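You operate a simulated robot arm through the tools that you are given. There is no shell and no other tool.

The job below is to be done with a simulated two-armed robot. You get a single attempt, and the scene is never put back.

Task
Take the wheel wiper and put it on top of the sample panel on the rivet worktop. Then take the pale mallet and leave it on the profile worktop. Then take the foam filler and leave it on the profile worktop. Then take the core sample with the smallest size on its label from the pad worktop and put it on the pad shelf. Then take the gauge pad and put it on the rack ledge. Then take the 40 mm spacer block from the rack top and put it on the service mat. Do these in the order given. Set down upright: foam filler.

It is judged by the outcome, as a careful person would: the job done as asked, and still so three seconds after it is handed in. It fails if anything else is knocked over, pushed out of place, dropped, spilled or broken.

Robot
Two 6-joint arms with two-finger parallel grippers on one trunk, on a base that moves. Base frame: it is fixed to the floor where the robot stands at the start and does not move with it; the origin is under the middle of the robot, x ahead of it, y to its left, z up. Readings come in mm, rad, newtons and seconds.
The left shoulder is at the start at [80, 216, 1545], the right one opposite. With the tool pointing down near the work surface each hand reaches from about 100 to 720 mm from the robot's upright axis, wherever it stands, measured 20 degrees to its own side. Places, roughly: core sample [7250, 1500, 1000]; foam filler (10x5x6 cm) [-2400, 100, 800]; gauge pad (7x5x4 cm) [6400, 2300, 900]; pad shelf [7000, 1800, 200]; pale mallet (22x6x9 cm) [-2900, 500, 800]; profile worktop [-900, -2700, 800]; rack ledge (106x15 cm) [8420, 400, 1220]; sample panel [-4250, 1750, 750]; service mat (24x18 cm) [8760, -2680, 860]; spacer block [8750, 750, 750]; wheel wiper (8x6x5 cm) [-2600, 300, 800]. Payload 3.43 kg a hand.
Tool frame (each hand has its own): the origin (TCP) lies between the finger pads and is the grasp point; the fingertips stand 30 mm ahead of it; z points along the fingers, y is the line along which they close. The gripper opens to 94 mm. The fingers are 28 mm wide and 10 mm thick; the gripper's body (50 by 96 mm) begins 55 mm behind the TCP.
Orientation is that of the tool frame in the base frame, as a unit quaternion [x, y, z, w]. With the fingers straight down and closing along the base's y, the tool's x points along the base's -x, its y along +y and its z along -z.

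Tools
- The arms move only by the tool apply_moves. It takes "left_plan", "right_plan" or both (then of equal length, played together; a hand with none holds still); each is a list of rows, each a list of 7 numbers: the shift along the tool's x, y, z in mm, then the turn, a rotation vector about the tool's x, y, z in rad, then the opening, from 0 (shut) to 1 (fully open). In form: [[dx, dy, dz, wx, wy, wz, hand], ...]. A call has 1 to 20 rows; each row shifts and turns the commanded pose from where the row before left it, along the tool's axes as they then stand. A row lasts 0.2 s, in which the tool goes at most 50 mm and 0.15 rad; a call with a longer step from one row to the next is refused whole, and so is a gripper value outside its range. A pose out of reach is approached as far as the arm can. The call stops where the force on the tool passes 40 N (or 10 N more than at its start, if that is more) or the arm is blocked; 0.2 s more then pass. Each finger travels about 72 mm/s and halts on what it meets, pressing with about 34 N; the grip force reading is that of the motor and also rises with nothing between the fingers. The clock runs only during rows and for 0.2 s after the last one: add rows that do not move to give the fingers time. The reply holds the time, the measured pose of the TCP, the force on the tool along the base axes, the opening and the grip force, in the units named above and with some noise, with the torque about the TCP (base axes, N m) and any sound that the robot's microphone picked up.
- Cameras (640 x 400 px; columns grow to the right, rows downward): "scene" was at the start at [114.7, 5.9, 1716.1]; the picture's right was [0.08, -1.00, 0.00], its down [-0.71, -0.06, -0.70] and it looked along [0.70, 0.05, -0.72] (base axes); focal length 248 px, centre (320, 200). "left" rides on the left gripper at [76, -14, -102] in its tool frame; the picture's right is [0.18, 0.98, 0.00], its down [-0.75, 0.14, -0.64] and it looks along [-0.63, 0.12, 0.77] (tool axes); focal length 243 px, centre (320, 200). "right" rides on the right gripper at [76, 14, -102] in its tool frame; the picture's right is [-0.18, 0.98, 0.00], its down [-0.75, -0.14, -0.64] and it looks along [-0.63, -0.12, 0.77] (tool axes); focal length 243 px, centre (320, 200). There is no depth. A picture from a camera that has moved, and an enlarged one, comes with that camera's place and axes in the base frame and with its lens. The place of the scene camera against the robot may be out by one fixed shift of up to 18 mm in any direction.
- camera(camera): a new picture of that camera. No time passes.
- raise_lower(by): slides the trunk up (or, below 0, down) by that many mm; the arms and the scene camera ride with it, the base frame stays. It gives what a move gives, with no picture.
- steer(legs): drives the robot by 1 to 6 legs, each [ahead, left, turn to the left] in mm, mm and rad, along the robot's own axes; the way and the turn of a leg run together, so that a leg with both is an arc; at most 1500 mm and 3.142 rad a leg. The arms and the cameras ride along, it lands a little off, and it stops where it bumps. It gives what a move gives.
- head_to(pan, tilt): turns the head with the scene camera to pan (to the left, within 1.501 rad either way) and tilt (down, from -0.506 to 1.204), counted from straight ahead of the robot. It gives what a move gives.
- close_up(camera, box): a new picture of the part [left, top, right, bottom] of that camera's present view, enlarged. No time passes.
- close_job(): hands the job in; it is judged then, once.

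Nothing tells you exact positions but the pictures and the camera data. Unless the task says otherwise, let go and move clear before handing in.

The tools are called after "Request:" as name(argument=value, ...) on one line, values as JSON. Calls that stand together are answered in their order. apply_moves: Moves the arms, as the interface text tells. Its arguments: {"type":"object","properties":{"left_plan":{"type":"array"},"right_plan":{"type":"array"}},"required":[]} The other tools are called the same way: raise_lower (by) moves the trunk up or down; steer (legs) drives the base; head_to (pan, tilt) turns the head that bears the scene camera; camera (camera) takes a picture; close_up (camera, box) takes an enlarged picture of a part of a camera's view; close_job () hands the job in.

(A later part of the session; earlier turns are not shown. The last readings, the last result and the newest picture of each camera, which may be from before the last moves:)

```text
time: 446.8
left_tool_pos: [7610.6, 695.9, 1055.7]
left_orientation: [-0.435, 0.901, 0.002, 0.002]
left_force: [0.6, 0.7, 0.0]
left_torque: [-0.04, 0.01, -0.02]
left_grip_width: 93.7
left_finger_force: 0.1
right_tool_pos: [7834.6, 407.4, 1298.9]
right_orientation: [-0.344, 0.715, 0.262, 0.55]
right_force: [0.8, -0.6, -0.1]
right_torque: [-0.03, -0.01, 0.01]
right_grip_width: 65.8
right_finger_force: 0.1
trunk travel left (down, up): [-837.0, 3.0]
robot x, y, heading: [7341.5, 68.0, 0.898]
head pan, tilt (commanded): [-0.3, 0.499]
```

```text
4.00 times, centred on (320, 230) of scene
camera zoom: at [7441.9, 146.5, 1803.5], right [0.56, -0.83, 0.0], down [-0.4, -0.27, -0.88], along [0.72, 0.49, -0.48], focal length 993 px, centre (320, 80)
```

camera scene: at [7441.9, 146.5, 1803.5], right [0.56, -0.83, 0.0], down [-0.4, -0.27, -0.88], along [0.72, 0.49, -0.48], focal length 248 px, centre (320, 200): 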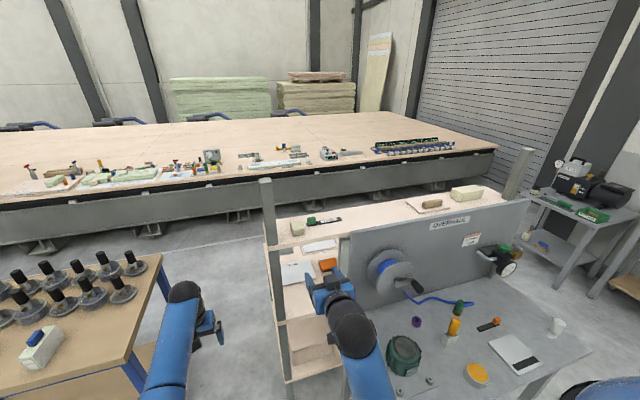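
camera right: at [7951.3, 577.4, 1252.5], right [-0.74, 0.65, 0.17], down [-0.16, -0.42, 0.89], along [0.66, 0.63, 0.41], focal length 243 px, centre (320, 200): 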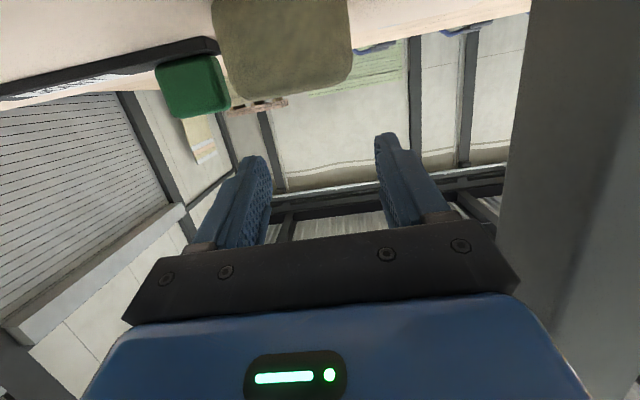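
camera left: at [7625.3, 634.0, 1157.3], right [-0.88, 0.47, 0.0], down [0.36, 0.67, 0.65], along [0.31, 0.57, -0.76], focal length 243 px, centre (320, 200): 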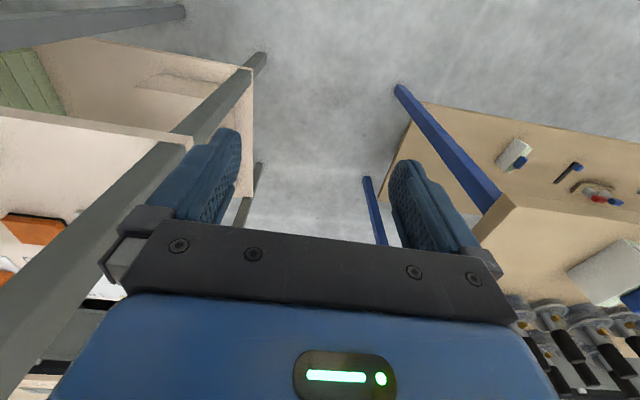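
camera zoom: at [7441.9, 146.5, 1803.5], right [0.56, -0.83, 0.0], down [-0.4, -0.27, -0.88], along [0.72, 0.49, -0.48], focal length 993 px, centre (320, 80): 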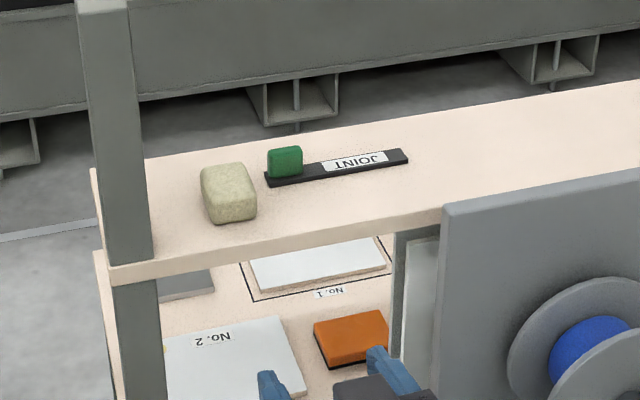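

The gauge pad sits flat on the ledge, clear of the file and post. Next is the 40 mm spacer block; I'll return the right hand to tool-down and go round to the rack's far end to read the block labels.

Request:
apply_moves(right_plan=[[38.6, 0, 10.4, 0, 0, 0, 0.7], [38.6, 0, 10.4, 0, 0, 0, 0.9], [38.6, 0, 10.4, 0, 0, 0, 1], [38.6, 0, 10.4, 0, 0, 0, 1], [38.6, 0, 10.4, 0, 0, 0, 1], [38.6, 0, 10.4, 0, 0, 0, 1], [0, 0, 0, 0, 0, 0, 1]])

Request:
apply_moves(right_plan=[[0, 0, 0, 0, 0.1454, 0, 1], [0, 0, 0, 0, 0.1454, 0, 1], [0, 0, 0, 0, 0.1454, 0, 1], [0, 0, 0, 0, 0.1454, 0, 1], [0, 0, 0, 0, 0.1454, 0, 1], [0, 0, 0, 0, 0.1454, 0, 1], [0, 0, 0, 0, 0.1454, 0, 1], [0, 0, 0, 0, 0.1454, 0, 1], [0, 0, 0, 0, 0.1454, 0, 1], [0, 0, 0, 0, 0, 0, 1]])

Request:
steer(legs=[[-250, 0, 0], [0, -850, 0], [0, -850, 0]])

Request:
head_to(pan=0.5, tilt=0.5)

Request:
camera(camera="scene")

```text
time: 448.4
left_tool_pos: [7610.6, 694.0, 1057.4]
left_orientation: [-0.434, 0.901, 0.002, 0.004]
left_force: [0.0, -0.3, 0.1]
left_torque: [-0.01, -0.01, -0.03]
left_grip_width: 94.1
left_finger_force: 0.0
right_tool_pos: [7834.2, 406.6, 1061.3]
right_orientation: [-0.343, 0.714, 0.263, 0.551]
right_force: [0.1, 0.0, 0.1]
right_torque: [0.02, -0.01, 0.02]
right_grip_width: 93.9
right_finger_force: 0.1
trunk travel left (down, up): [-837.0, 3.0]
robot x, y, heading: [7340.9, 68.5, 0.9]
head pan, tilt (commanded): [-0.3, 0.499]
```

```text
time: 450.6
left_tool_pos: [7609.2, 694.1, 1058.3]
left_orientation: [-0.434, 0.901, 0.002, 0.005]
left_force: [0.8, -1.0, 0.8]
left_torque: [-0.02, 0.0, -0.01]
left_grip_width: 93.9
left_finger_force: 0.2
right_tool_pos: [7833.8, 404.9, 1061.7]
right_orientation: [-0.432, 0.902, -0.002, 0.003]
right_force: [-0.2, -0.2, -0.5]
right_torque: [-0.03, 0.0, -0.02]
right_grip_width: 93.9
right_finger_force: 0.0
trunk travel left (down, up): [-837.0, 3.0]
robot x, y, heading: [7342.1, 71.2, 0.9]
head pan, tilt (commanded): [-0.3, 0.499]
```

```text
time: 460.6
left_tool_pos: [8775.6, -540.6, 1058.3]
left_orientation: [-0.438, 0.899, 0.002, 0.004]
left_force: [-0.3, 0.7, 0.6]
left_torque: [-0.03, -0.01, -0.02]
left_grip_width: 94.1
left_finger_force: 0.0
right_tool_pos: [9002.6, -827.1, 1061.6]
right_orientation: [-0.437, 0.9, -0.001, 0.002]
right_force: [0.5, -0.8, 0.7]
right_torque: [-0.02, -0.01, -0.04]
right_grip_width: 93.9
right_finger_force: 0.1
trunk travel left (down, up): [-837.0, 3.0]
robot x, y, heading: [8513.6, -1167.7, 0.907]
head pan, tilt (commanded): [-0.3, 0.499]
```

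```text
time: 461.8
left_tool_pos: [8776.5, -540.7, 1056.8]
left_orientation: [-0.439, 0.899, 0.003, 0.004]
left_force: [0.3, -0.4, 0.2]
left_torque: [0.0, -0.04, 0.02]
left_grip_width: 94.0
left_finger_force: 0.2
right_tool_pos: [9002.5, -827.3, 1061.3]
right_orientation: [-0.436, 0.9, -0.001, 0.002]
right_force: [0.2, -0.8, 0.8]
right_torque: [0.0, 0.04, 0.0]
right_grip_width: 94.0
right_finger_force: 0.0
trunk travel left (down, up): [-837.0, 3.0]
robot x, y, heading: [8513.8, -1171.9, 0.91]
head pan, tilt (commanded): [0.499, 0.499]
```

```text
taken
camera scene: at [8550.6, -1056.1, 1803.9], right [0.99, -0.16, 0.0], down [-0.08, -0.47, -0.88], along [0.14, 0.87, -0.48], focal length 248 px, centre (320, 200)
```

scene: 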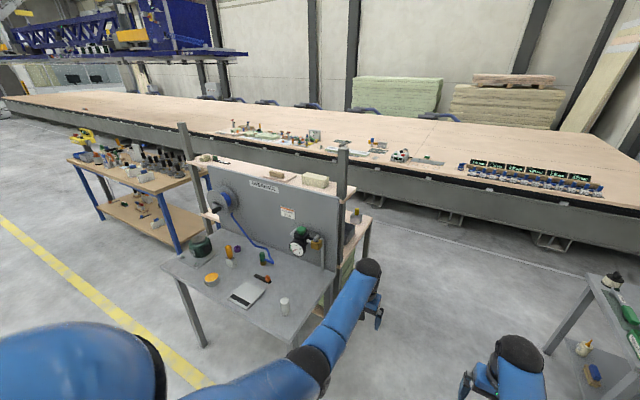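

Request:
steer(legs=[[1150, 0, -0.008]])

Request:
head_to(pan=1.1, tilt=0.6)

Request:
camera(camera="scene")

Request:
close_up(camera="scene", box=[160, 100, 480, 300])

```text
time: 467.7
left_tool_pos: [9513.5, 354.3, 1057.3]
left_orientation: [-0.427, 0.904, 0.002, 0.003]
left_force: [-0.1, -0.1, -0.5]
left_torque: [0.02, -0.01, 0.0]
left_grip_width: 93.9
left_finger_force: 0.0
right_tool_pos: [9731.5, 61.9, 1061.5]
right_orientation: [-0.424, 0.906, -0.001, 0.002]
right_force: [0.4, 0.0, 0.5]
right_torque: [0.02, 0.01, 0.02]
right_grip_width: 94.1
right_finger_force: 0.0
trunk travel left (down, up): [-837.0, 3.0]
robot x, y, heading: [9239.5, -265.9, 0.888]
head pan, tilt (commanded): [0.499, 0.499]
```

```text
time: 468.7
left_tool_pos: [9513.4, 355.2, 1057.2]
left_orientation: [-0.428, 0.904, 0.002, 0.004]
left_force: [0.4, 0.2, -0.8]
left_torque: [0.01, 0.02, -0.03]
left_grip_width: 93.7
left_finger_force: 0.1
right_tool_pos: [9733.2, 61.3, 1061.4]
right_orientation: [-0.424, 0.906, -0.001, 0.002]
right_force: [-0.1, 0.3, -0.2]
right_torque: [0.0, -0.01, -0.02]
right_grip_width: 94.0
right_finger_force: 0.0
trunk travel left (down, up): [-837.0, 3.0]
robot x, y, heading: [9234.7, -270.0, 0.887]
head pan, tilt (commanded): [1.1, 0.6]
```

```text
taken
camera scene: at [9223.7, -162.4, 1794.8], right [0.92, 0.4, 0.0], down [0.23, -0.52, -0.82], along [-0.33, 0.76, -0.57], focal length 248 px, centre (320, 200)
```

scene: 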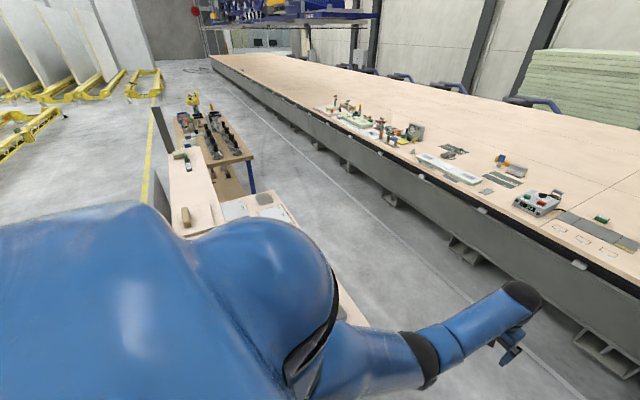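

```text
2.00 times, centred on (320, 200) of scene
camera zoom: at [9223.7, -162.4, 1794.8], right [0.92, 0.4, 0.0], down [0.23, -0.52, -0.82], along [-0.33, 0.76, -0.57], focal length 497 px, centre (320, 200)
```

zoom: 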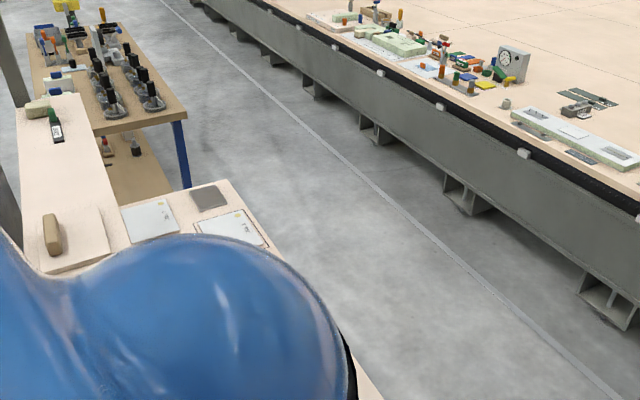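

The corridor between the rack and the machine bed looks wide enough (about 700 mm or more). I'll turn around in the open area and back into position so I can face the rack top from that side.

Request:
steer(legs=[[-230, -190, 0], [0, 0, 1.57], [0, 0, 1.57]])

Request:
head_to(pan=-1.0, tilt=0.5)

Request:
camera(camera="scene")

```text
time: 473.3
left_tool_pos: [8916.6, 12.7, 1069.6]
left_orientation: [0.791, -0.611, -0.003, -0.015]
left_force: [0.8, -0.5, -0.2]
left_torque: [0.02, 0.05, 0.0]
left_grip_width: 94.1
left_finger_force: 0.1
right_tool_pos: [9244.0, 32.8, 1070.6]
right_orientation: [0.808, -0.589, -0.008, -0.006]
right_force: [-0.1, 0.2, 0.0]
right_torque: [0.05, -0.02, -0.01]
right_grip_width: 93.8
right_finger_force: 0.0
trunk travel left (down, up): [-837.0, 3.0]
robot x, y, heading: [9250.8, -550.8, 1.889]
head pan, tilt (commanded): [1.1, 0.6]
stopped in leg 2: the force on the tool passed its limit at 43 N (the readings are from after the stop); the commanded pose is now the measured one
```

```text
time: 475.3
left_tool_pos: [8916.0, 13.0, 1069.6]
left_orientation: [0.792, -0.61, -0.004, -0.014]
left_force: [0.5, -0.6, -0.8]
left_torque: [-0.01, -0.01, 0.03]
left_grip_width: 94.0
left_finger_force: 0.1
right_tool_pos: [9245.9, 36.2, 1072.5]
right_orientation: [0.807, -0.59, -0.01, -0.007]
right_force: [-0.1, -0.3, 0.8]
right_torque: [0.01, 0.0, 0.02]
right_grip_width: 94.5
right_finger_force: 0.0
trunk travel left (down, up): [-837.0, 3.0]
robot x, y, heading: [9248.3, -544.2, 1.888]
head pan, tilt (commanded): [-1.0, 0.499]
```

```text
taken
camera scene: at [9326.0, -477.2, 1804.7], right [0.78, -0.63, -0.02], down [-0.32, -0.35, -0.88], along [0.55, 0.69, -0.47], focal length 248 px, centre (320, 200)
```

scene: 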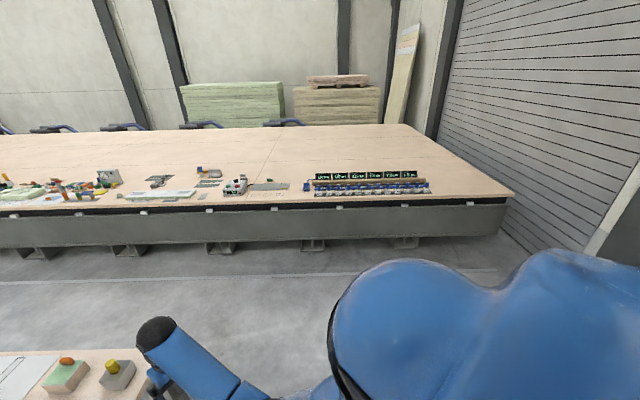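

The left hand bumped something while turning, probably the rack's end post. I'll stop and look before moving anything.

Request:
head_to(pan=0.45, tilt=0.6)

Request:
camera(camera="scene")

Request:
camera(camera="left")

```text
time: 476.8
left_tool_pos: [8916.6, 13.3, 1069.0]
left_orientation: [0.791, -0.611, -0.004, -0.014]
left_force: [-1.0, -0.3, -0.5]
left_torque: [0.02, 0.01, -0.02]
left_grip_width: 94.0
left_finger_force: 0.1
right_tool_pos: [9246.4, 36.4, 1072.7]
right_orientation: [0.808, -0.589, -0.01, -0.007]
right_force: [0.7, 1.0, -0.3]
right_torque: [-0.01, -0.03, 0.02]
right_grip_width: 94.1
right_finger_force: 0.1
trunk travel left (down, up): [-837.0, 3.0]
robot x, y, heading: [9250.4, -541.2, 1.885]
head pan, tilt (commanded): [0.45, 0.6]
```

```text
taken
camera scene: at [9207.3, -483.7, 1797.4], right [0.72, 0.69, 0.0], down [0.38, -0.39, -0.84], along [-0.58, 0.61, -0.54], focal length 248 px, centre (320, 200)
```

scene: 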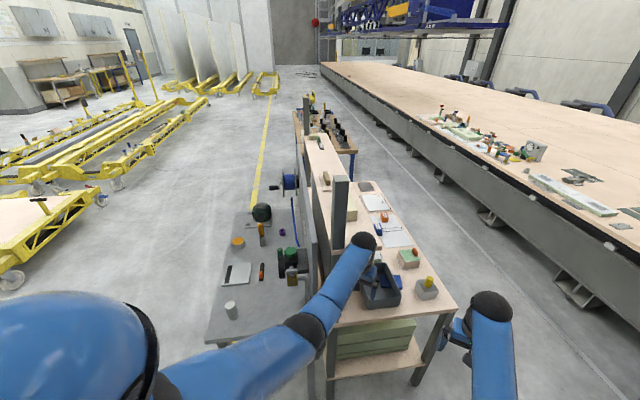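

```text
taken
camera left: at [8948.8, -60.5, 1168.5], right [-0.9, -0.43, -0.02], down [-0.33, 0.68, 0.66], along [-0.27, 0.6, -0.75], focal length 243 px, centre (320, 200)
```

left: 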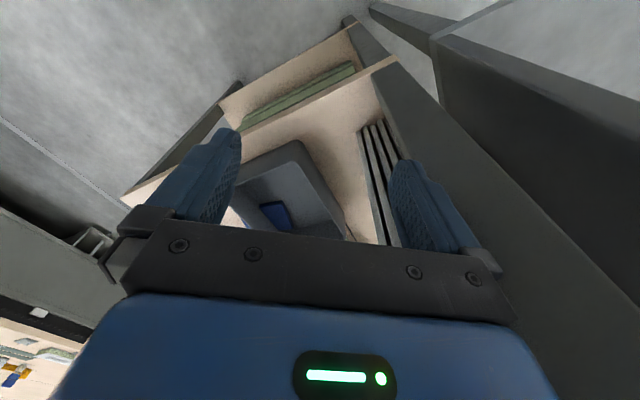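

The left hand touched the rack's end post, which hasn't moved; everything on the rack still looks in place. I'll move straight away from it before turning further.

Request:
steer(legs=[[-170, -113, 0]])

Request:
close_up(camera="scene", box=[260, 130, 480, 330])

```text
time: 478.4
left_tool_pos: [9055.7, -96.1, 1050.9]
left_orientation: [0.794, -0.608, 0.009, -0.012]
left_force: [0.0, 0.3, -0.4]
left_torque: [0.02, -0.04, -0.03]
left_grip_width: 93.8
left_finger_force: 0.1
right_tool_pos: [9389.6, -73.0, 1061.4]
right_orientation: [0.808, -0.589, 0.002, -0.004]
right_force: [0.4, -0.5, 0.2]
right_torque: [-0.02, 0.0, -0.03]
right_grip_width: 94.0
right_finger_force: 0.0
trunk travel left (down, up): [-837.0, 3.0]
robot x, y, heading: [9408.2, -667.6, 1.888]
head pan, tilt (commanded): [0.45, 0.6]
```

```text
2.00 times, centred on (370, 230) of scene
camera zoom: at [9337.3, -579.2, 1794.8], right [0.72, 0.69, 0.0], down [0.39, -0.41, -0.82], along [-0.57, 0.59, -0.57], focal length 497 px, centre (220, 140)
```

zoom: 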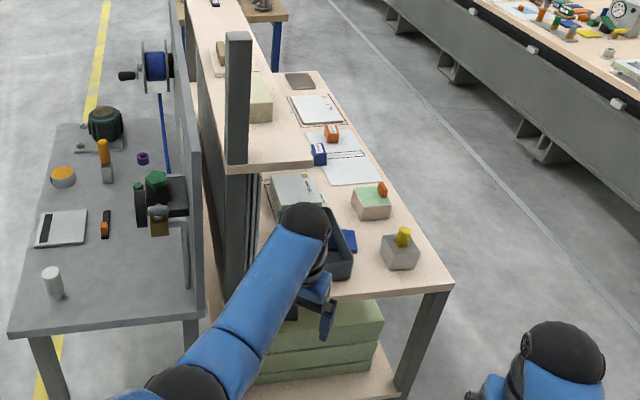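

Request:
steer(legs=[[0, 0, 2.155]])

Request:
head_to(pan=-0.9, tilt=0.5)

Request:
camera(camera="scene")

```text
time: 484.0
left_tool_pos: [9131.2, -1279.3, 1051.7]
left_orientation: [0.909, 0.416, -0.004, -0.012]
left_force: [-0.4, 0.5, -0.6]
left_torque: [-0.01, 0.0, 0.0]
left_grip_width: 94.1
left_finger_force: 0.1
right_tool_pos: [8923.9, -1017.8, 1060.3]
right_orientation: [0.899, 0.437, -0.002, -0.004]
right_force: [-0.6, -0.9, -0.1]
right_torque: [0.0, 0.03, -0.04]
right_grip_width: 94.0
right_finger_force: 0.1
trunk travel left (down, up): [-837.0, 3.0]
robot x, y, heading: [9411.9, -668.2, -2.231]
head pan, tilt (commanded): [0.45, 0.6]
```

```text
time: 485.5
left_tool_pos: [9130.8, -1279.3, 1050.9]
left_orientation: [0.909, 0.416, -0.003, -0.012]
left_force: [-0.4, 0.0, 0.2]
left_torque: [-0.02, -0.02, -0.01]
left_grip_width: 94.0
left_finger_force: 0.2
right_tool_pos: [8923.7, -1016.2, 1060.4]
right_orientation: [0.899, 0.438, -0.002, -0.004]
right_force: [-0.2, 0.5, 0.5]
right_torque: [0.0, -0.01, -0.02]
right_grip_width: 94.2
right_finger_force: 0.1
trunk travel left (down, up): [-837.0, 3.0]
robot x, y, heading: [9408.9, -672.2, -2.232]
head pan, tilt (commanded): [-0.901, 0.499]
```

```text
taken
camera scene: at [9302.3, -693.9, 1803.9], right [-0.01, 1.0, 0.0], down [0.48, 0.01, -0.88], along [-0.88, -0.01, -0.48], focal length 248 px, centre (320, 200)
```

scene: 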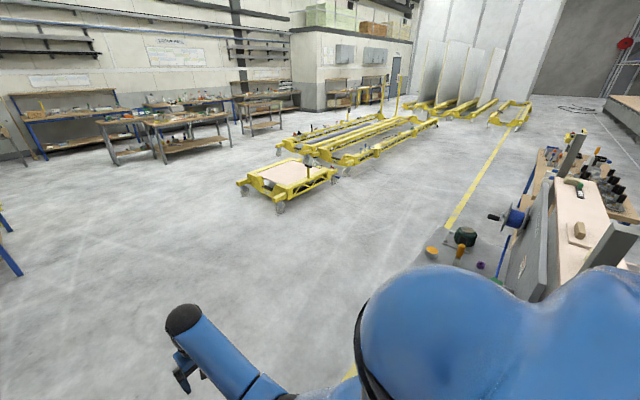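

Request:
steer(legs=[[0, -230, -0.008], [-720, 0, 0]])

Request:
head_to(pan=-1.5, tilt=0.5)

Request:
camera(camera="scene")

Request:
camera(camera="right")

```text
time: 490.8
left_tool_pos: [9389.1, -573.1, 1050.9]
left_orientation: [0.911, 0.413, -0.003, -0.013]
left_force: [0.1, 0.7, -0.6]
left_torque: [0.01, 0.03, 0.0]
left_grip_width: 94.1
left_finger_force: 0.0
right_tool_pos: [9185.4, -309.6, 1059.4]
right_orientation: [0.9, 0.435, -0.001, -0.004]
right_force: [0.3, 0.4, 0.6]
right_torque: [0.0, -0.03, 0.02]
right_grip_width: 94.0
right_finger_force: 0.0
trunk travel left (down, up): [-837.0, 3.0]
robot x, y, heading: [9668.9, 37.1, -2.237]
head pan, tilt (commanded): [-0.901, 0.499]
```

```text
time: 491.8
left_tool_pos: [9390.8, -571.7, 1051.5]
left_orientation: [0.91, 0.414, -0.004, -0.012]
left_force: [0.4, -1.0, 0.1]
left_torque: [-0.01, 0.03, 0.0]
left_grip_width: 94.1
left_finger_force: 0.0
right_tool_pos: [9185.6, -308.1, 1061.7]
right_orientation: [0.9, 0.435, -0.001, -0.003]
right_force: [-1.2, 0.0, 0.1]
right_torque: [0.02, -0.02, -0.04]
right_grip_width: 94.0
right_finger_force: 0.1
trunk travel left (down, up): [-837.0, 3.0]
robot x, y, heading: [9672.6, 36.9, -2.237]
head pan, tilt (commanded): [-1.499, 0.499]
```

```text
taken
camera scene: at [9581.9, 64.9, 1803.9], right [0.56, 0.83, 0.0], down [0.4, -0.27, -0.88], along [-0.73, 0.49, -0.48], focal length 248 px, centre (320, 200)
```

scene: 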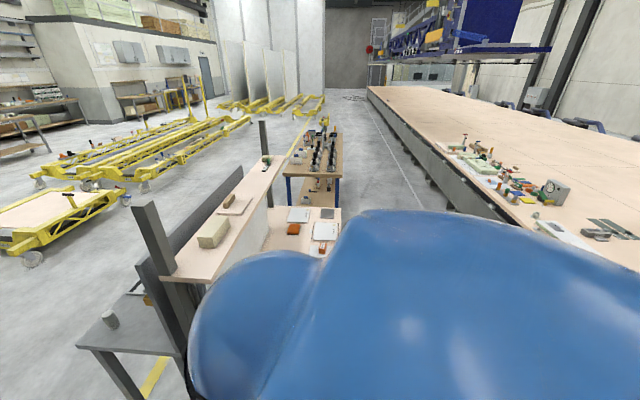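

```text
taken
camera right: at [9244.0, -258.8, 1162.0], right [0.66, -0.76, -0.01], down [-0.57, -0.51, 0.64], along [-0.49, -0.42, -0.77], focal length 243 px, centre (320, 200)
```

right: 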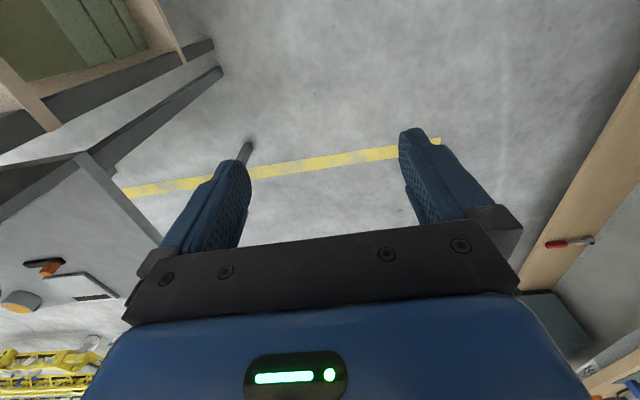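

The corridor behind the rack is comfortably wide. I'll back in to about 390 mm from the rack top's edge line and slide along it to see the blocks.

Request:
steer(legs=[[-420, 0, 0], [0, -500, 0]])

Request:
head_to(pan=-0.6, tilt=0.7)

Request:
camera(camera="scene")

Request:
close_up(camera="scene", box=[200, 140, 440, 290])

```text
time: 496.9
left_tool_pos: [9265.5, 64.4, 1050.2]
left_orientation: [0.909, 0.417, -0.005, -0.014]
left_force: [0.6, -0.3, 0.2]
left_torque: [0.01, 0.0, -0.02]
left_grip_width: 94.0
left_finger_force: 0.1
right_tool_pos: [9058.2, 324.6, 1059.6]
right_orientation: [0.899, 0.438, -0.002, -0.005]
right_force: [-0.4, 1.0, 0.2]
right_torque: [0.0, 0.0, -0.03]
right_grip_width: 94.2
right_finger_force: 0.0
trunk travel left (down, up): [-837.0, 3.0]
robot x, y, heading: [9541.2, 677.1, -2.234]
head pan, tilt (commanded): [-1.499, 0.499]
```

```text
time: 498.1
left_tool_pos: [9263.5, 65.2, 1050.4]
left_orientation: [0.909, 0.416, -0.004, -0.013]
left_force: [-0.8, 0.6, 0.2]
left_torque: [-0.01, -0.01, 0.0]
left_grip_width: 94.0
left_finger_force: 0.1
right_tool_pos: [9055.8, 327.6, 1060.9]
right_orientation: [0.899, 0.437, -0.002, -0.004]
right_force: [0.1, -0.4, 0.4]
right_torque: [0.04, 0.0, 0.01]
right_grip_width: 94.0
right_finger_force: 0.1
trunk travel left (down, up): [-837.0, 3.0]
robot x, y, heading: [9541.6, 677.4, -2.231]
head pan, tilt (commanded): [-0.6, 0.7]
```

```text
taken
camera scene: at [9445.2, 625.2, 1786.2], right [-0.31, 0.95, 0.0], down [0.61, 0.2, -0.76], along [-0.73, -0.23, -0.64], focal length 248 px, centre (320, 200)
```

scene: 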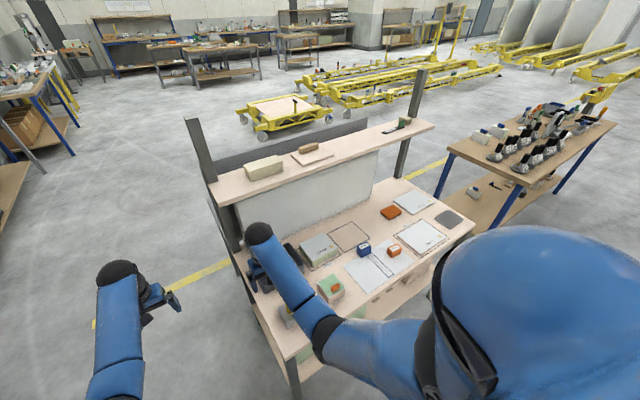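

```text
2.67 times, centred on (320, 215) of scene
camera zoom: at [9445.2, 625.2, 1786.2], right [-0.31, 0.95, 0.0], down [0.61, 0.2, -0.76], along [-0.73, -0.23, -0.64], focal length 662 px, centre (320, 160)
```

zoom: 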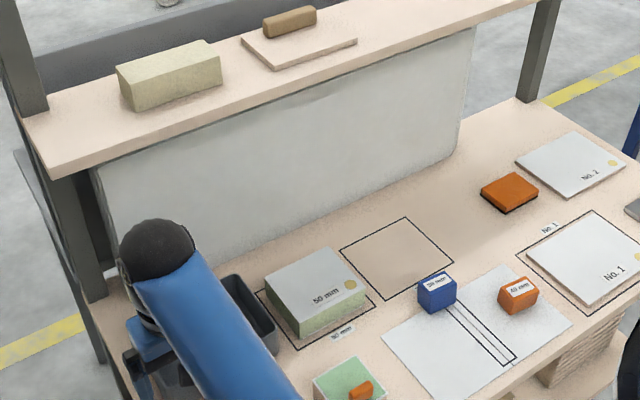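

Request:
close_up(camera="scene", box=[380, 235, 412, 260])

Request:
close_up(camera="scene", box=[348, 235, 380, 260])

Request:
close_up(camera="scene", box=[280, 230, 360, 290])

```text
16.00 times, centred on (396, 248) of scene
camera zoom: at [9445.2, 625.2, 1786.2], right [-0.31, 0.95, 0.0], down [0.61, 0.2, -0.76], along [-0.73, -0.23, -0.64], focal length 3973 px, centre (-896, -560)
```

zoom: 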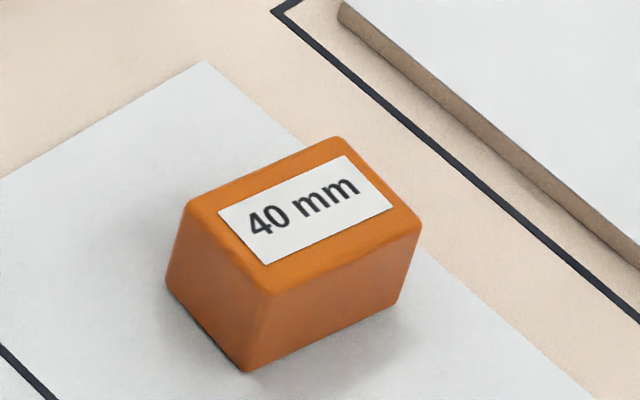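

```text
16.00 times, centred on (364, 248) of scene
camera zoom: at [9445.2, 625.2, 1786.2], right [-0.31, 0.95, 0.0], down [0.61, 0.2, -0.76], along [-0.73, -0.23, -0.64], focal length 3973 px, centre (-384, -560)
```

zoom: 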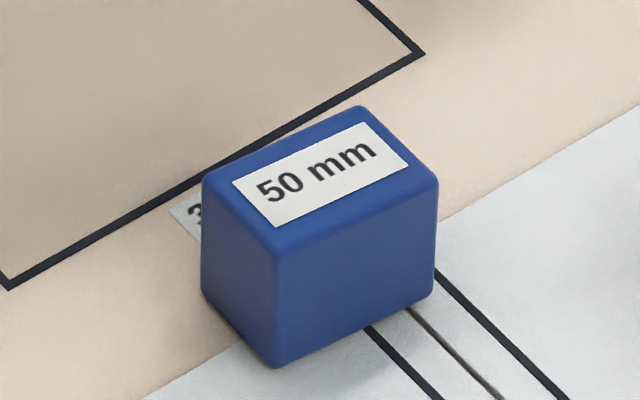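

```text
6.67 times, centred on (320, 260) of scene
camera zoom: at [9445.2, 625.2, 1786.2], right [-0.31, 0.95, 0.0], down [0.61, 0.2, -0.76], along [-0.73, -0.23, -0.64], focal length 1656 px, centre (320, -200)
```

zoom: 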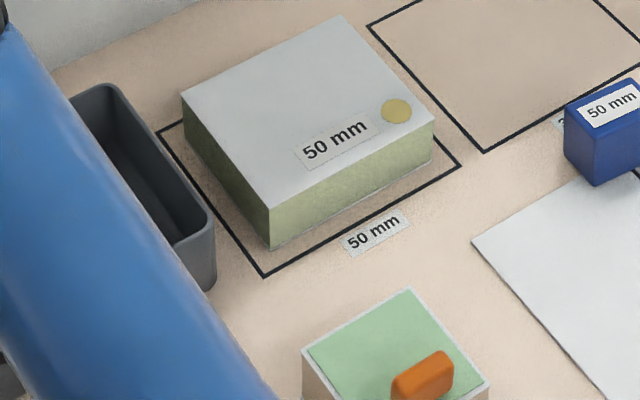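

The 40 mm spacer block is the orange one labelled "40 mm", near (8610, 735) with its top at about z = 850. I'll slide along the corridor to bring it in front of my right hand.

Request:
steer(legs=[[0, -566, -0.008]])

Request:
camera(camera="right")

Request:
head_to(pan=-0.2, tilt=0.9)

Request:
camera(camera="scene")

```text
time: 501.3
left_tool_pos: [8814.8, 411.7, 1050.5]
left_orientation: [0.91, 0.415, -0.004, -0.013]
left_force: [0.4, 0.0, 0.2]
left_torque: [0.02, 0.04, 0.02]
left_grip_width: 94.0
left_finger_force: 0.2
right_tool_pos: [8610.1, 674.1, 1060.8]
right_orientation: [0.9, 0.436, -0.002, -0.005]
right_force: [-0.4, -0.2, -0.2]
right_torque: [0.04, -0.01, 0.0]
right_grip_width: 94.1
right_finger_force: 0.0
trunk travel left (down, up): [-837.0, 3.0]
robot x, y, heading: [9094.7, 1026.2, -2.233]
head pan, tilt (commanded): [-0.6, 0.7]
```

```text
taken
camera right: at [8667.8, 723.7, 1162.1], right [0.66, -0.75, -0.01], down [-0.57, -0.51, 0.64], along [-0.49, -0.42, -0.77], focal length 243 px, centre (320, 200)
```

right: 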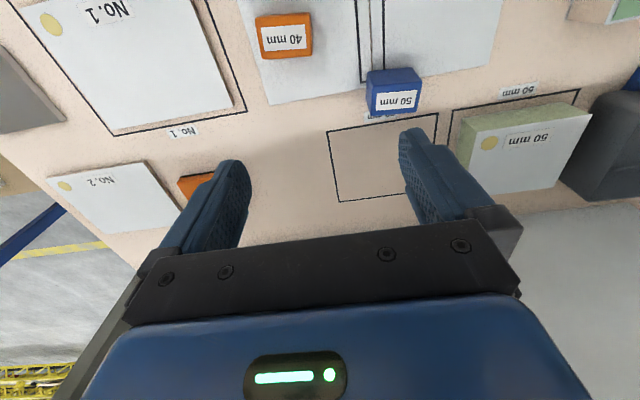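

```text
time: 502.2
left_tool_pos: [8814.6, 412.9, 1051.0]
left_orientation: [0.91, 0.415, -0.003, -0.013]
left_force: [0.0, -0.1, -0.2]
left_torque: [0.01, -0.04, -0.01]
left_grip_width: 94.2
left_finger_force: 0.0
right_tool_pos: [8608.0, 676.1, 1060.5]
right_orientation: [0.9, 0.436, -0.001, -0.003]
right_force: [-0.5, -0.7, -0.7]
right_torque: [-0.01, 0.02, 0.0]
right_grip_width: 93.7
right_finger_force: 0.0
trunk travel left (down, up): [-837.0, 3.0]
robot x, y, heading: [9096.2, 1021.7, -2.231]
head pan, tilt (commanded): [-0.201, 0.901]
```

```text
taken
camera scene: at [9021.0, 949.8, 1770.0], right [-0.65, 0.76, 0.0], down [0.6, 0.51, -0.62], along [-0.47, -0.4, -0.78], focal length 248 px, centre (320, 200)
```

scene: 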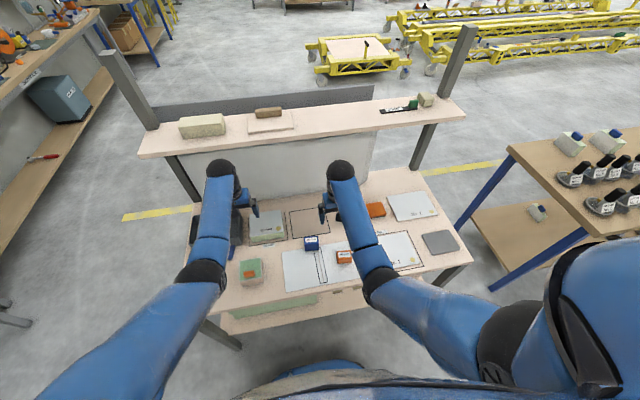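

Request:
close_up(camera="right", box=[235, 0, 335, 80])

```text
5.00 times, centred on (285, 40) of right
camera zoom: at [8666.0, 725.1, 1161.7], right [0.66, -0.75, -0.01], down [-0.57, -0.51, 0.64], along [-0.49, -0.42, -0.77], focal length 1213 px, centre (495, 1000)
```

zoom: 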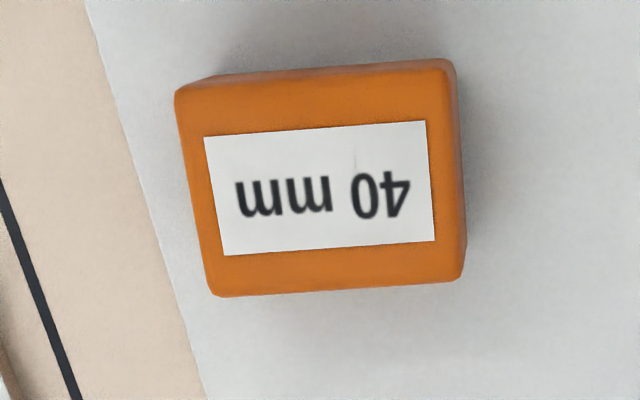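

The block's top is about 60 × 40 mm, yawed roughly 7° and offset 48 mm toward me and 30 mm to the right of the hand. I'll lower the trunk back and align above it.

Request:
raise_lower(by=-62)

Request:
apply_moves(right_plan=[[16, -10, 0, 0, 0, 0, 1], [16, -10, 5, 0, 0, 0, 1], [16, -10, 10, 0, 0, 0, 1], [0, 0, 25, 0, 0, 0.12, 1], [0, 0, 25, 0, 0, 0, 1], [0, 0, 0, 0, 0, 0, 1]])

Request:
camera(camera="right")

Request:
close_up(camera="right", box=[230, 30, 430, 180])

```text
time: 503.2
left_tool_pos: [8813.5, 411.4, 988.3]
left_orientation: [0.91, 0.415, -0.004, -0.014]
left_force: [0.1, 0.6, 0.7]
left_torque: [0.0, 0.01, -0.02]
left_grip_width: 93.9
left_finger_force: 0.0
right_tool_pos: [8607.7, 676.5, 998.4]
right_orientation: [0.9, 0.436, -0.002, -0.004]
right_force: [0.8, 0.0, 0.1]
right_torque: [0.0, 0.01, 0.0]
right_grip_width: 93.9
right_finger_force: 0.0
trunk travel left (down, up): [-775.0, 65.0]
robot x, y, heading: [9093.3, 1024.8, -2.232]
head pan, tilt (commanded): [-0.201, 0.901]
```

```text
time: 504.6
left_tool_pos: [8814.4, 412.8, 988.9]
left_orientation: [0.91, 0.414, -0.003, -0.012]
left_force: [-0.4, 0.0, -0.1]
left_torque: [0.03, 0.03, 0.01]
left_grip_width: 93.9
left_finger_force: 0.1
right_tool_pos: [8613.8, 732.2, 932.6]
right_orientation: [0.925, 0.381, -0.003, -0.003]
right_force: [-0.3, -0.1, 0.5]
right_torque: [-0.01, 0.01, -0.01]
right_grip_width: 94.1
right_finger_force: 0.0
trunk travel left (down, up): [-775.0, 65.0]
robot x, y, heading: [9094.2, 1021.9, -2.236]
head pan, tilt (commanded): [-0.201, 0.901]
```

```text
taken
camera right: at [8677.9, 773.9, 1034.1], right [0.56, -0.83, -0.01], down [-0.63, -0.43, 0.64], along [-0.54, -0.36, -0.76], focal length 243 px, centre (320, 200)
```

right: 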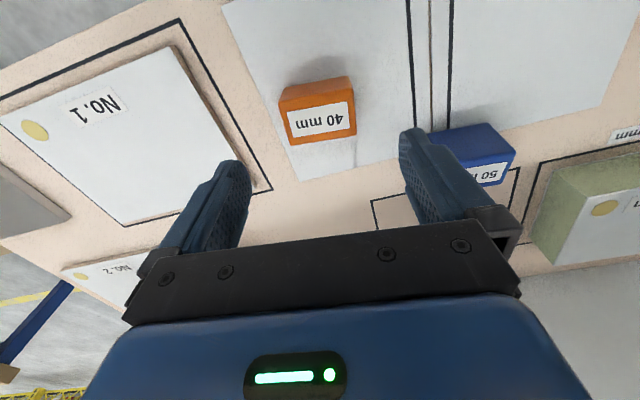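

```text
2.67 times, centred on (330, 105) of right
camera zoom: at [8677.9, 773.9, 1034.1], right [0.56, -0.83, -0.01], down [-0.63, -0.43, 0.64], along [-0.54, -0.36, -0.76], focal length 647 px, centre (293, 453)
```

zoom: 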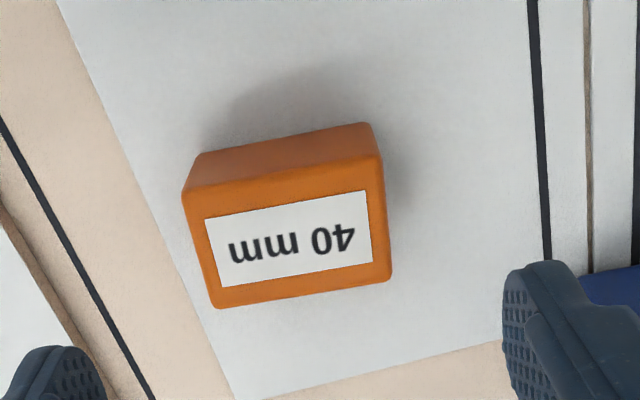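

The block is centred under the fingers within 5 mm and square to the tool; its top is at z ≈ 827. Descending and gripping.

Request:
apply_moves(right_plan=[[-4.3, -1.8, 20, 0, 0, 0, 1], [0, 0, 25, 0, 0, 0, 1], [0, 0, 25, 0, 0, 0, 1], [0, 0, 20, 0, 0, 0, 1], [0, 0, 14, 0, 0, 0, 1], [0, 0, 0, 0, 0, 0, 1]])

Request:
camera(camera="right")

```text
time: 506.0
left_tool_pos: [8815.7, 413.8, 991.4]
left_orientation: [0.91, 0.415, -0.006, -0.011]
left_force: [0.2, -0.1, 0.6]
left_torque: [0.01, -0.03, 0.02]
left_grip_width: 94.2
left_finger_force: 0.0
right_tool_pos: [8608.9, 731.7, 834.5]
right_orientation: [0.925, 0.381, -0.004, -0.002]
right_force: [2.7, 5.4, 29.1]
right_torque: [-0.61, -1.41, 0.04]
right_grip_width: 93.1
right_finger_force: 0.0
trunk travel left (down, up): [-775.0, 65.0]
robot x, y, heading: [9092.8, 1022.3, -2.234]
head pan, tilt (commanded): [-0.201, 0.901]
```

```text
taken
camera right: at [8673.0, 773.8, 934.3], right [0.56, -0.83, 0.0], down [-0.63, -0.43, 0.65], along [-0.54, -0.36, -0.76], focal length 243 px, centre (320, 200)
```

right: 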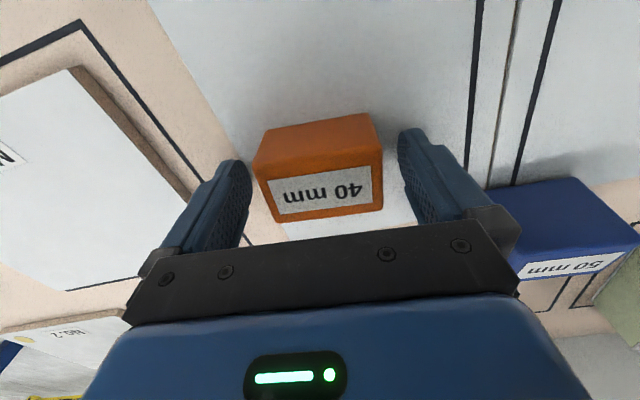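

A fingertip touched the rack surface (z ≈ 804). I'll rise 4 mm and close on the block.

Request:
apply_moves(right_plan=[[0, 0, -5, 0, 0, 0, 1], [0, 0, 0, 0, 0, 0, 1]])

Request:
apply_moves(right_plan=[[0, 0, 0, 0, 0, 0, 0.8], [0, 0, 0, 0, 0, 0, 0.6], [0, 0, 0, 0, 0, 0, 0.4], [0, 0, 0, 0, 0, 0, 0.35], [0, 0, 0, 0, 0, 0, 0.35]])

Request:
camera(camera="right")

```text
time: 506.6
left_tool_pos: [8814.5, 411.6, 988.2]
left_orientation: [0.91, 0.415, -0.005, -0.012]
left_force: [0.2, 0.0, -0.7]
left_torque: [0.04, -0.01, 0.02]
left_grip_width: 93.8
left_finger_force: 0.0
right_tool_pos: [8610.4, 733.9, 833.3]
right_orientation: [0.924, 0.382, -0.002, -0.005]
right_force: [-1.0, -0.9, 0.5]
right_torque: [-0.08, -0.01, -0.03]
right_grip_width: 94.0
right_finger_force: 0.1
trunk travel left (down, up): [-775.0, 65.0]
robot x, y, heading: [9096.3, 1021.1, -2.233]
head pan, tilt (commanded): [-0.201, 0.901]
```

```text
time: 507.8
left_tool_pos: [8814.0, 412.0, 987.9]
left_orientation: [0.91, 0.414, -0.003, -0.012]
left_force: [0.3, -0.7, 0.5]
left_torque: [-0.01, -0.02, -0.03]
left_grip_width: 94.1
left_finger_force: 0.0
right_tool_pos: [8607.7, 732.0, 835.9]
right_orientation: [0.925, 0.381, -0.002, -0.004]
right_force: [-0.7, 0.1, -0.9]
right_torque: [-0.02, -0.01, 0.02]
right_grip_width: 63.8
right_finger_force: 34.1
trunk travel left (down, up): [-775.0, 65.0]
robot x, y, heading: [9094.9, 1023.3, -2.231]
head pan, tilt (commanded): [-0.201, 0.901]
```

```text
taken
camera right: at [8672.4, 773.5, 936.0], right [0.56, -0.83, -0.01], down [-0.63, -0.43, 0.64], along [-0.54, -0.36, -0.76], focal length 243 px, centre (320, 200)
```

right: 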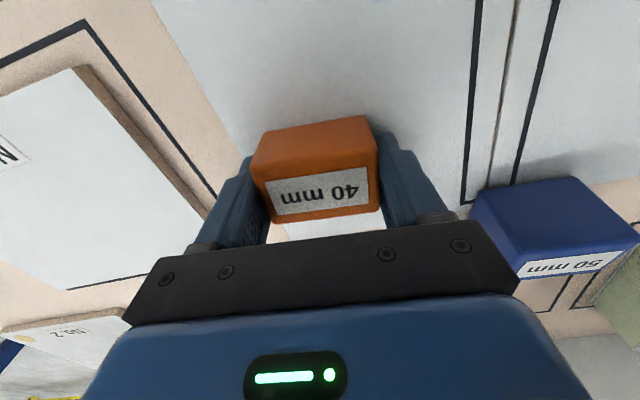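

Block gripped at 63.8 mm. Lifting it clear.

Request:
apply_moves(right_plan=[[0, 0, -10, 0, 0, 0, 0.35], [0, 0, -20, 0, 0, 0, 0.35], [0, 0, -30, 0, 0, 0, 0.35], [0, 0, -30, 0, 0, 0, 0.35], [0, 0, -30, 0, 0, 0, 0.35], [0, 0, -20, 0, 0, 0, 0.35], [0, 0, 0, 0, 0, 0, 0.35]])

Request:
camera(camera="right")

Request:
camera(camera="scene")

```text
time: 509.4
left_tool_pos: [8814.2, 412.7, 988.6]
left_orientation: [0.91, 0.414, -0.003, -0.013]
left_force: [0.7, -0.4, -0.2]
left_torque: [0.02, 0.01, -0.02]
left_grip_width: 94.3
left_finger_force: 0.0
right_tool_pos: [8608.3, 731.0, 974.6]
right_orientation: [0.924, 0.381, -0.003, -0.003]
right_force: [0.4, -0.7, -1.5]
right_torque: [0.01, -0.01, -0.02]
right_grip_width: 63.7
right_finger_force: 34.0
trunk travel left (down, up): [-775.0, 65.0]
robot x, y, heading: [9094.7, 1026.7, -2.23]
head pan, tilt (commanded): [-0.201, 0.901]
```

```text
taken
camera right: at [8673.0, 772.4, 1075.7], right [0.56, -0.83, -0.01], down [-0.63, -0.43, 0.64], along [-0.54, -0.36, -0.77], focal length 243 px, centre (320, 200)
```

right: 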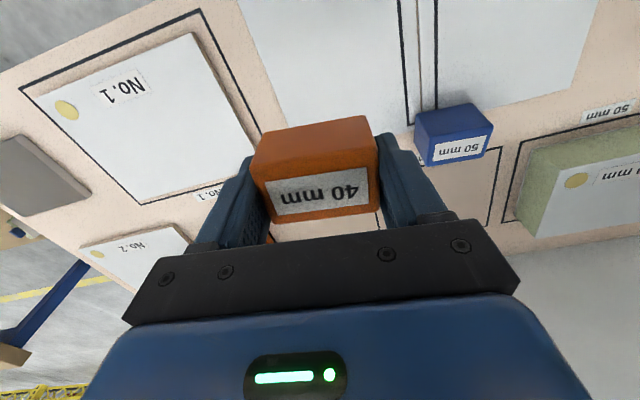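

```text
taken
camera scene: at [9021.2, 949.5, 1708.0], right [-0.65, 0.76, 0.0], down [0.6, 0.51, -0.62], along [-0.47, -0.4, -0.78], focal length 248 px, centre (320, 200)
```

scene: 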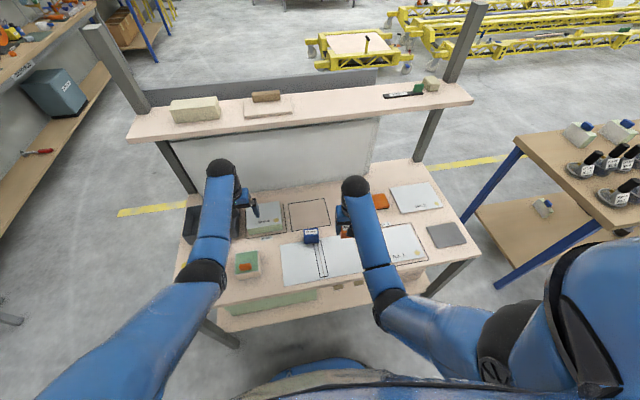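

The 40 mm block is lifted and nothing else moved. I'll raise the trunk for clearance and leave the corridor the way I came, then head for the service bench.

Request:
raise_lower(by=62)

Request:
steer(legs=[[0, 1030, -0.008]])

Request:
head_to(pan=0.5, tilt=0.4)

Request:
camera(camera="scene")

```text
time: 510.4
left_tool_pos: [8812.6, 412.1, 1051.0]
left_orientation: [0.91, 0.414, -0.003, -0.013]
left_force: [0.2, -0.3, 0.0]
left_torque: [0.02, -0.02, 0.03]
left_grip_width: 94.0
left_finger_force: 0.1
right_tool_pos: [8608.6, 730.6, 1035.8]
right_orientation: [0.925, 0.381, -0.003, -0.004]
right_force: [-1.2, -0.2, -1.0]
right_torque: [0.0, 0.02, -0.01]
right_grip_width: 64.0
right_finger_force: 34.1
trunk travel left (down, up): [-837.0, 3.0]
robot x, y, heading: [9095.4, 1027.0, -2.234]
head pan, tilt (commanded): [-0.201, 0.901]
```

```text
time: 515.8
left_tool_pos: [9626.7, -217.2, 1051.3]
left_orientation: [0.909, 0.417, -0.004, -0.012]
left_force: [-0.8, -0.4, 0.6]
left_torque: [-0.01, 0.0, 0.0]
left_grip_width: 94.1
left_finger_force: 0.0
right_tool_pos: [9419.2, 99.7, 1036.7]
right_orientation: [0.924, 0.383, -0.003, -0.002]
right_force: [-0.4, -0.2, -0.8]
right_torque: [0.0, 0.03, -0.03]
right_grip_width: 64.1
right_finger_force: 34.3
trunk travel left (down, up): [-837.0, 3.0]
robot x, y, heading: [9907.1, 391.2, -2.235]
head pan, tilt (commanded): [-0.201, 0.901]
```

```text
time: 516.8
left_tool_pos: [9626.8, -218.3, 1050.4]
left_orientation: [0.909, 0.416, -0.004, -0.013]
left_force: [0.3, 0.1, 0.1]
left_torque: [0.0, 0.02, -0.02]
left_grip_width: 93.7
left_finger_force: 0.0
right_tool_pos: [9421.4, 99.4, 1036.7]
right_orientation: [0.924, 0.382, -0.002, -0.004]
right_force: [0.1, -0.5, -0.6]
right_torque: [0.01, -0.01, -0.04]
right_grip_width: 63.9
right_finger_force: 34.1
trunk travel left (down, up): [-837.0, 3.0]
robot x, y, heading: [9902.9, 391.6, -2.229]
head pan, tilt (commanded): [0.499, 0.4]
```

```text
taken
camera scene: at [9874.8, 277.0, 1812.9], right [-0.99, 0.16, 0.0], down [0.06, 0.39, -0.92], along [-0.15, -0.91, -0.39], focal length 248 px, centre (320, 200)
```

scene: 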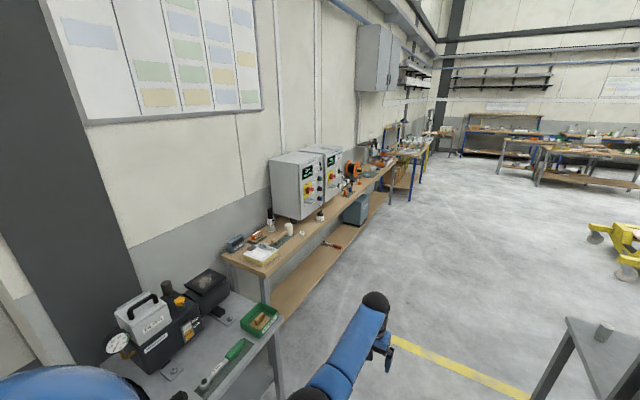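

Request:
steer(legs=[[1450, 0, -0.01], [1450, 0, 0], [0, 0, 1.566]])

Request:
head_to(pan=0, tilt=0.5)

Request:
camera(camera="scene")

Request:
close_up(camera="scene", box=[200, 150, 440, 300])

```text
time: 534.6
left_tool_pos: [8725.0, -2167.4, 1050.3]
left_orientation: [0.352, 0.936, -0.011, -0.007]
left_force: [-0.2, 0.1, 0.0]
left_torque: [0.03, 0.01, 0.02]
left_grip_width: 94.0
left_finger_force: 0.1
right_tool_pos: [8407.1, -2371.0, 1035.0]
right_orientation: [0.386, 0.923, -0.003, 0.0]
right_force: [-0.4, 0.1, -0.4]
right_torque: [0.03, -0.01, 0.02]
right_grip_width: 64.0
right_finger_force: 34.0
trunk travel left (down, up): [-837.0, 3.0]
robot x, y, heading: [8118.7, -1885.2, -0.666]
head pan, tilt (commanded): [0.499, 0.4]
```

```text
time: 535.6
left_tool_pos: [8727.6, -2167.7, 1051.0]
left_orientation: [0.352, 0.936, -0.011, -0.006]
left_force: [-1.1, -0.2, -0.2]
left_torque: [-0.03, 0.01, 0.0]
left_grip_width: 93.9
left_finger_force: 0.1
right_tool_pos: [8407.8, -2371.3, 1036.1]
right_orientation: [0.386, 0.922, -0.004, -0.001]
right_force: [0.4, 0.6, -1.0]
right_torque: [0.0, 0.0, 0.02]
right_grip_width: 63.9
right_finger_force: 34.3
trunk travel left (down, up): [-837.0, 3.0]
robot x, y, heading: [8118.7, -1885.6, -0.668]
head pan, tilt (commanded): [0.0, 0.499]
```

```text
taken
camera scene: at [8217.1, -1960.4, 1803.9], right [-0.62, -0.79, 0.0], down [-0.38, 0.3, -0.88], along [0.69, -0.54, -0.48], focal length 248 px, centre (320, 200)
```

scene: 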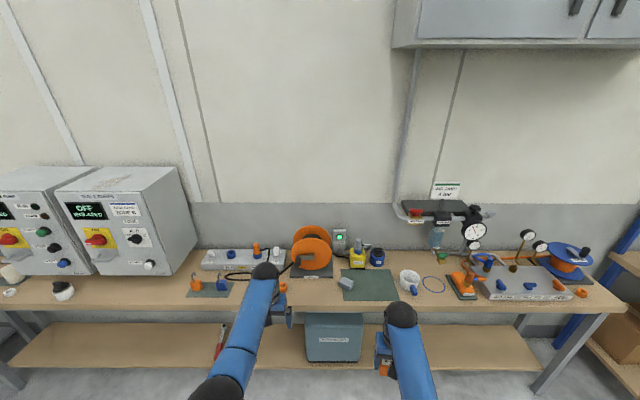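

```text
2.67 times, centred on (320, 225) of scene
camera zoom: at [8217.1, -1960.4, 1803.9], right [-0.62, -0.79, 0.0], down [-0.38, 0.3, -0.88], along [0.69, -0.54, -0.48], focal length 662 px, centre (320, 133)
```

zoom: 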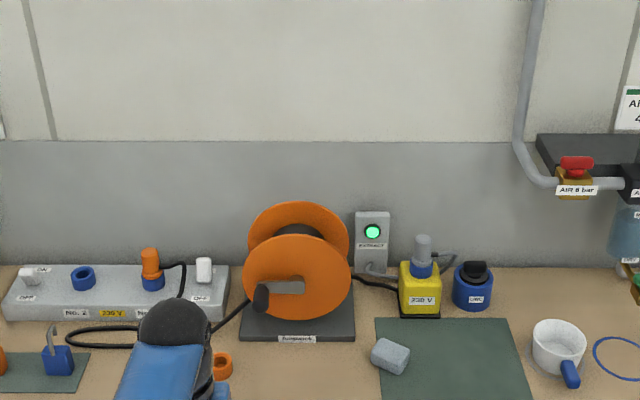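

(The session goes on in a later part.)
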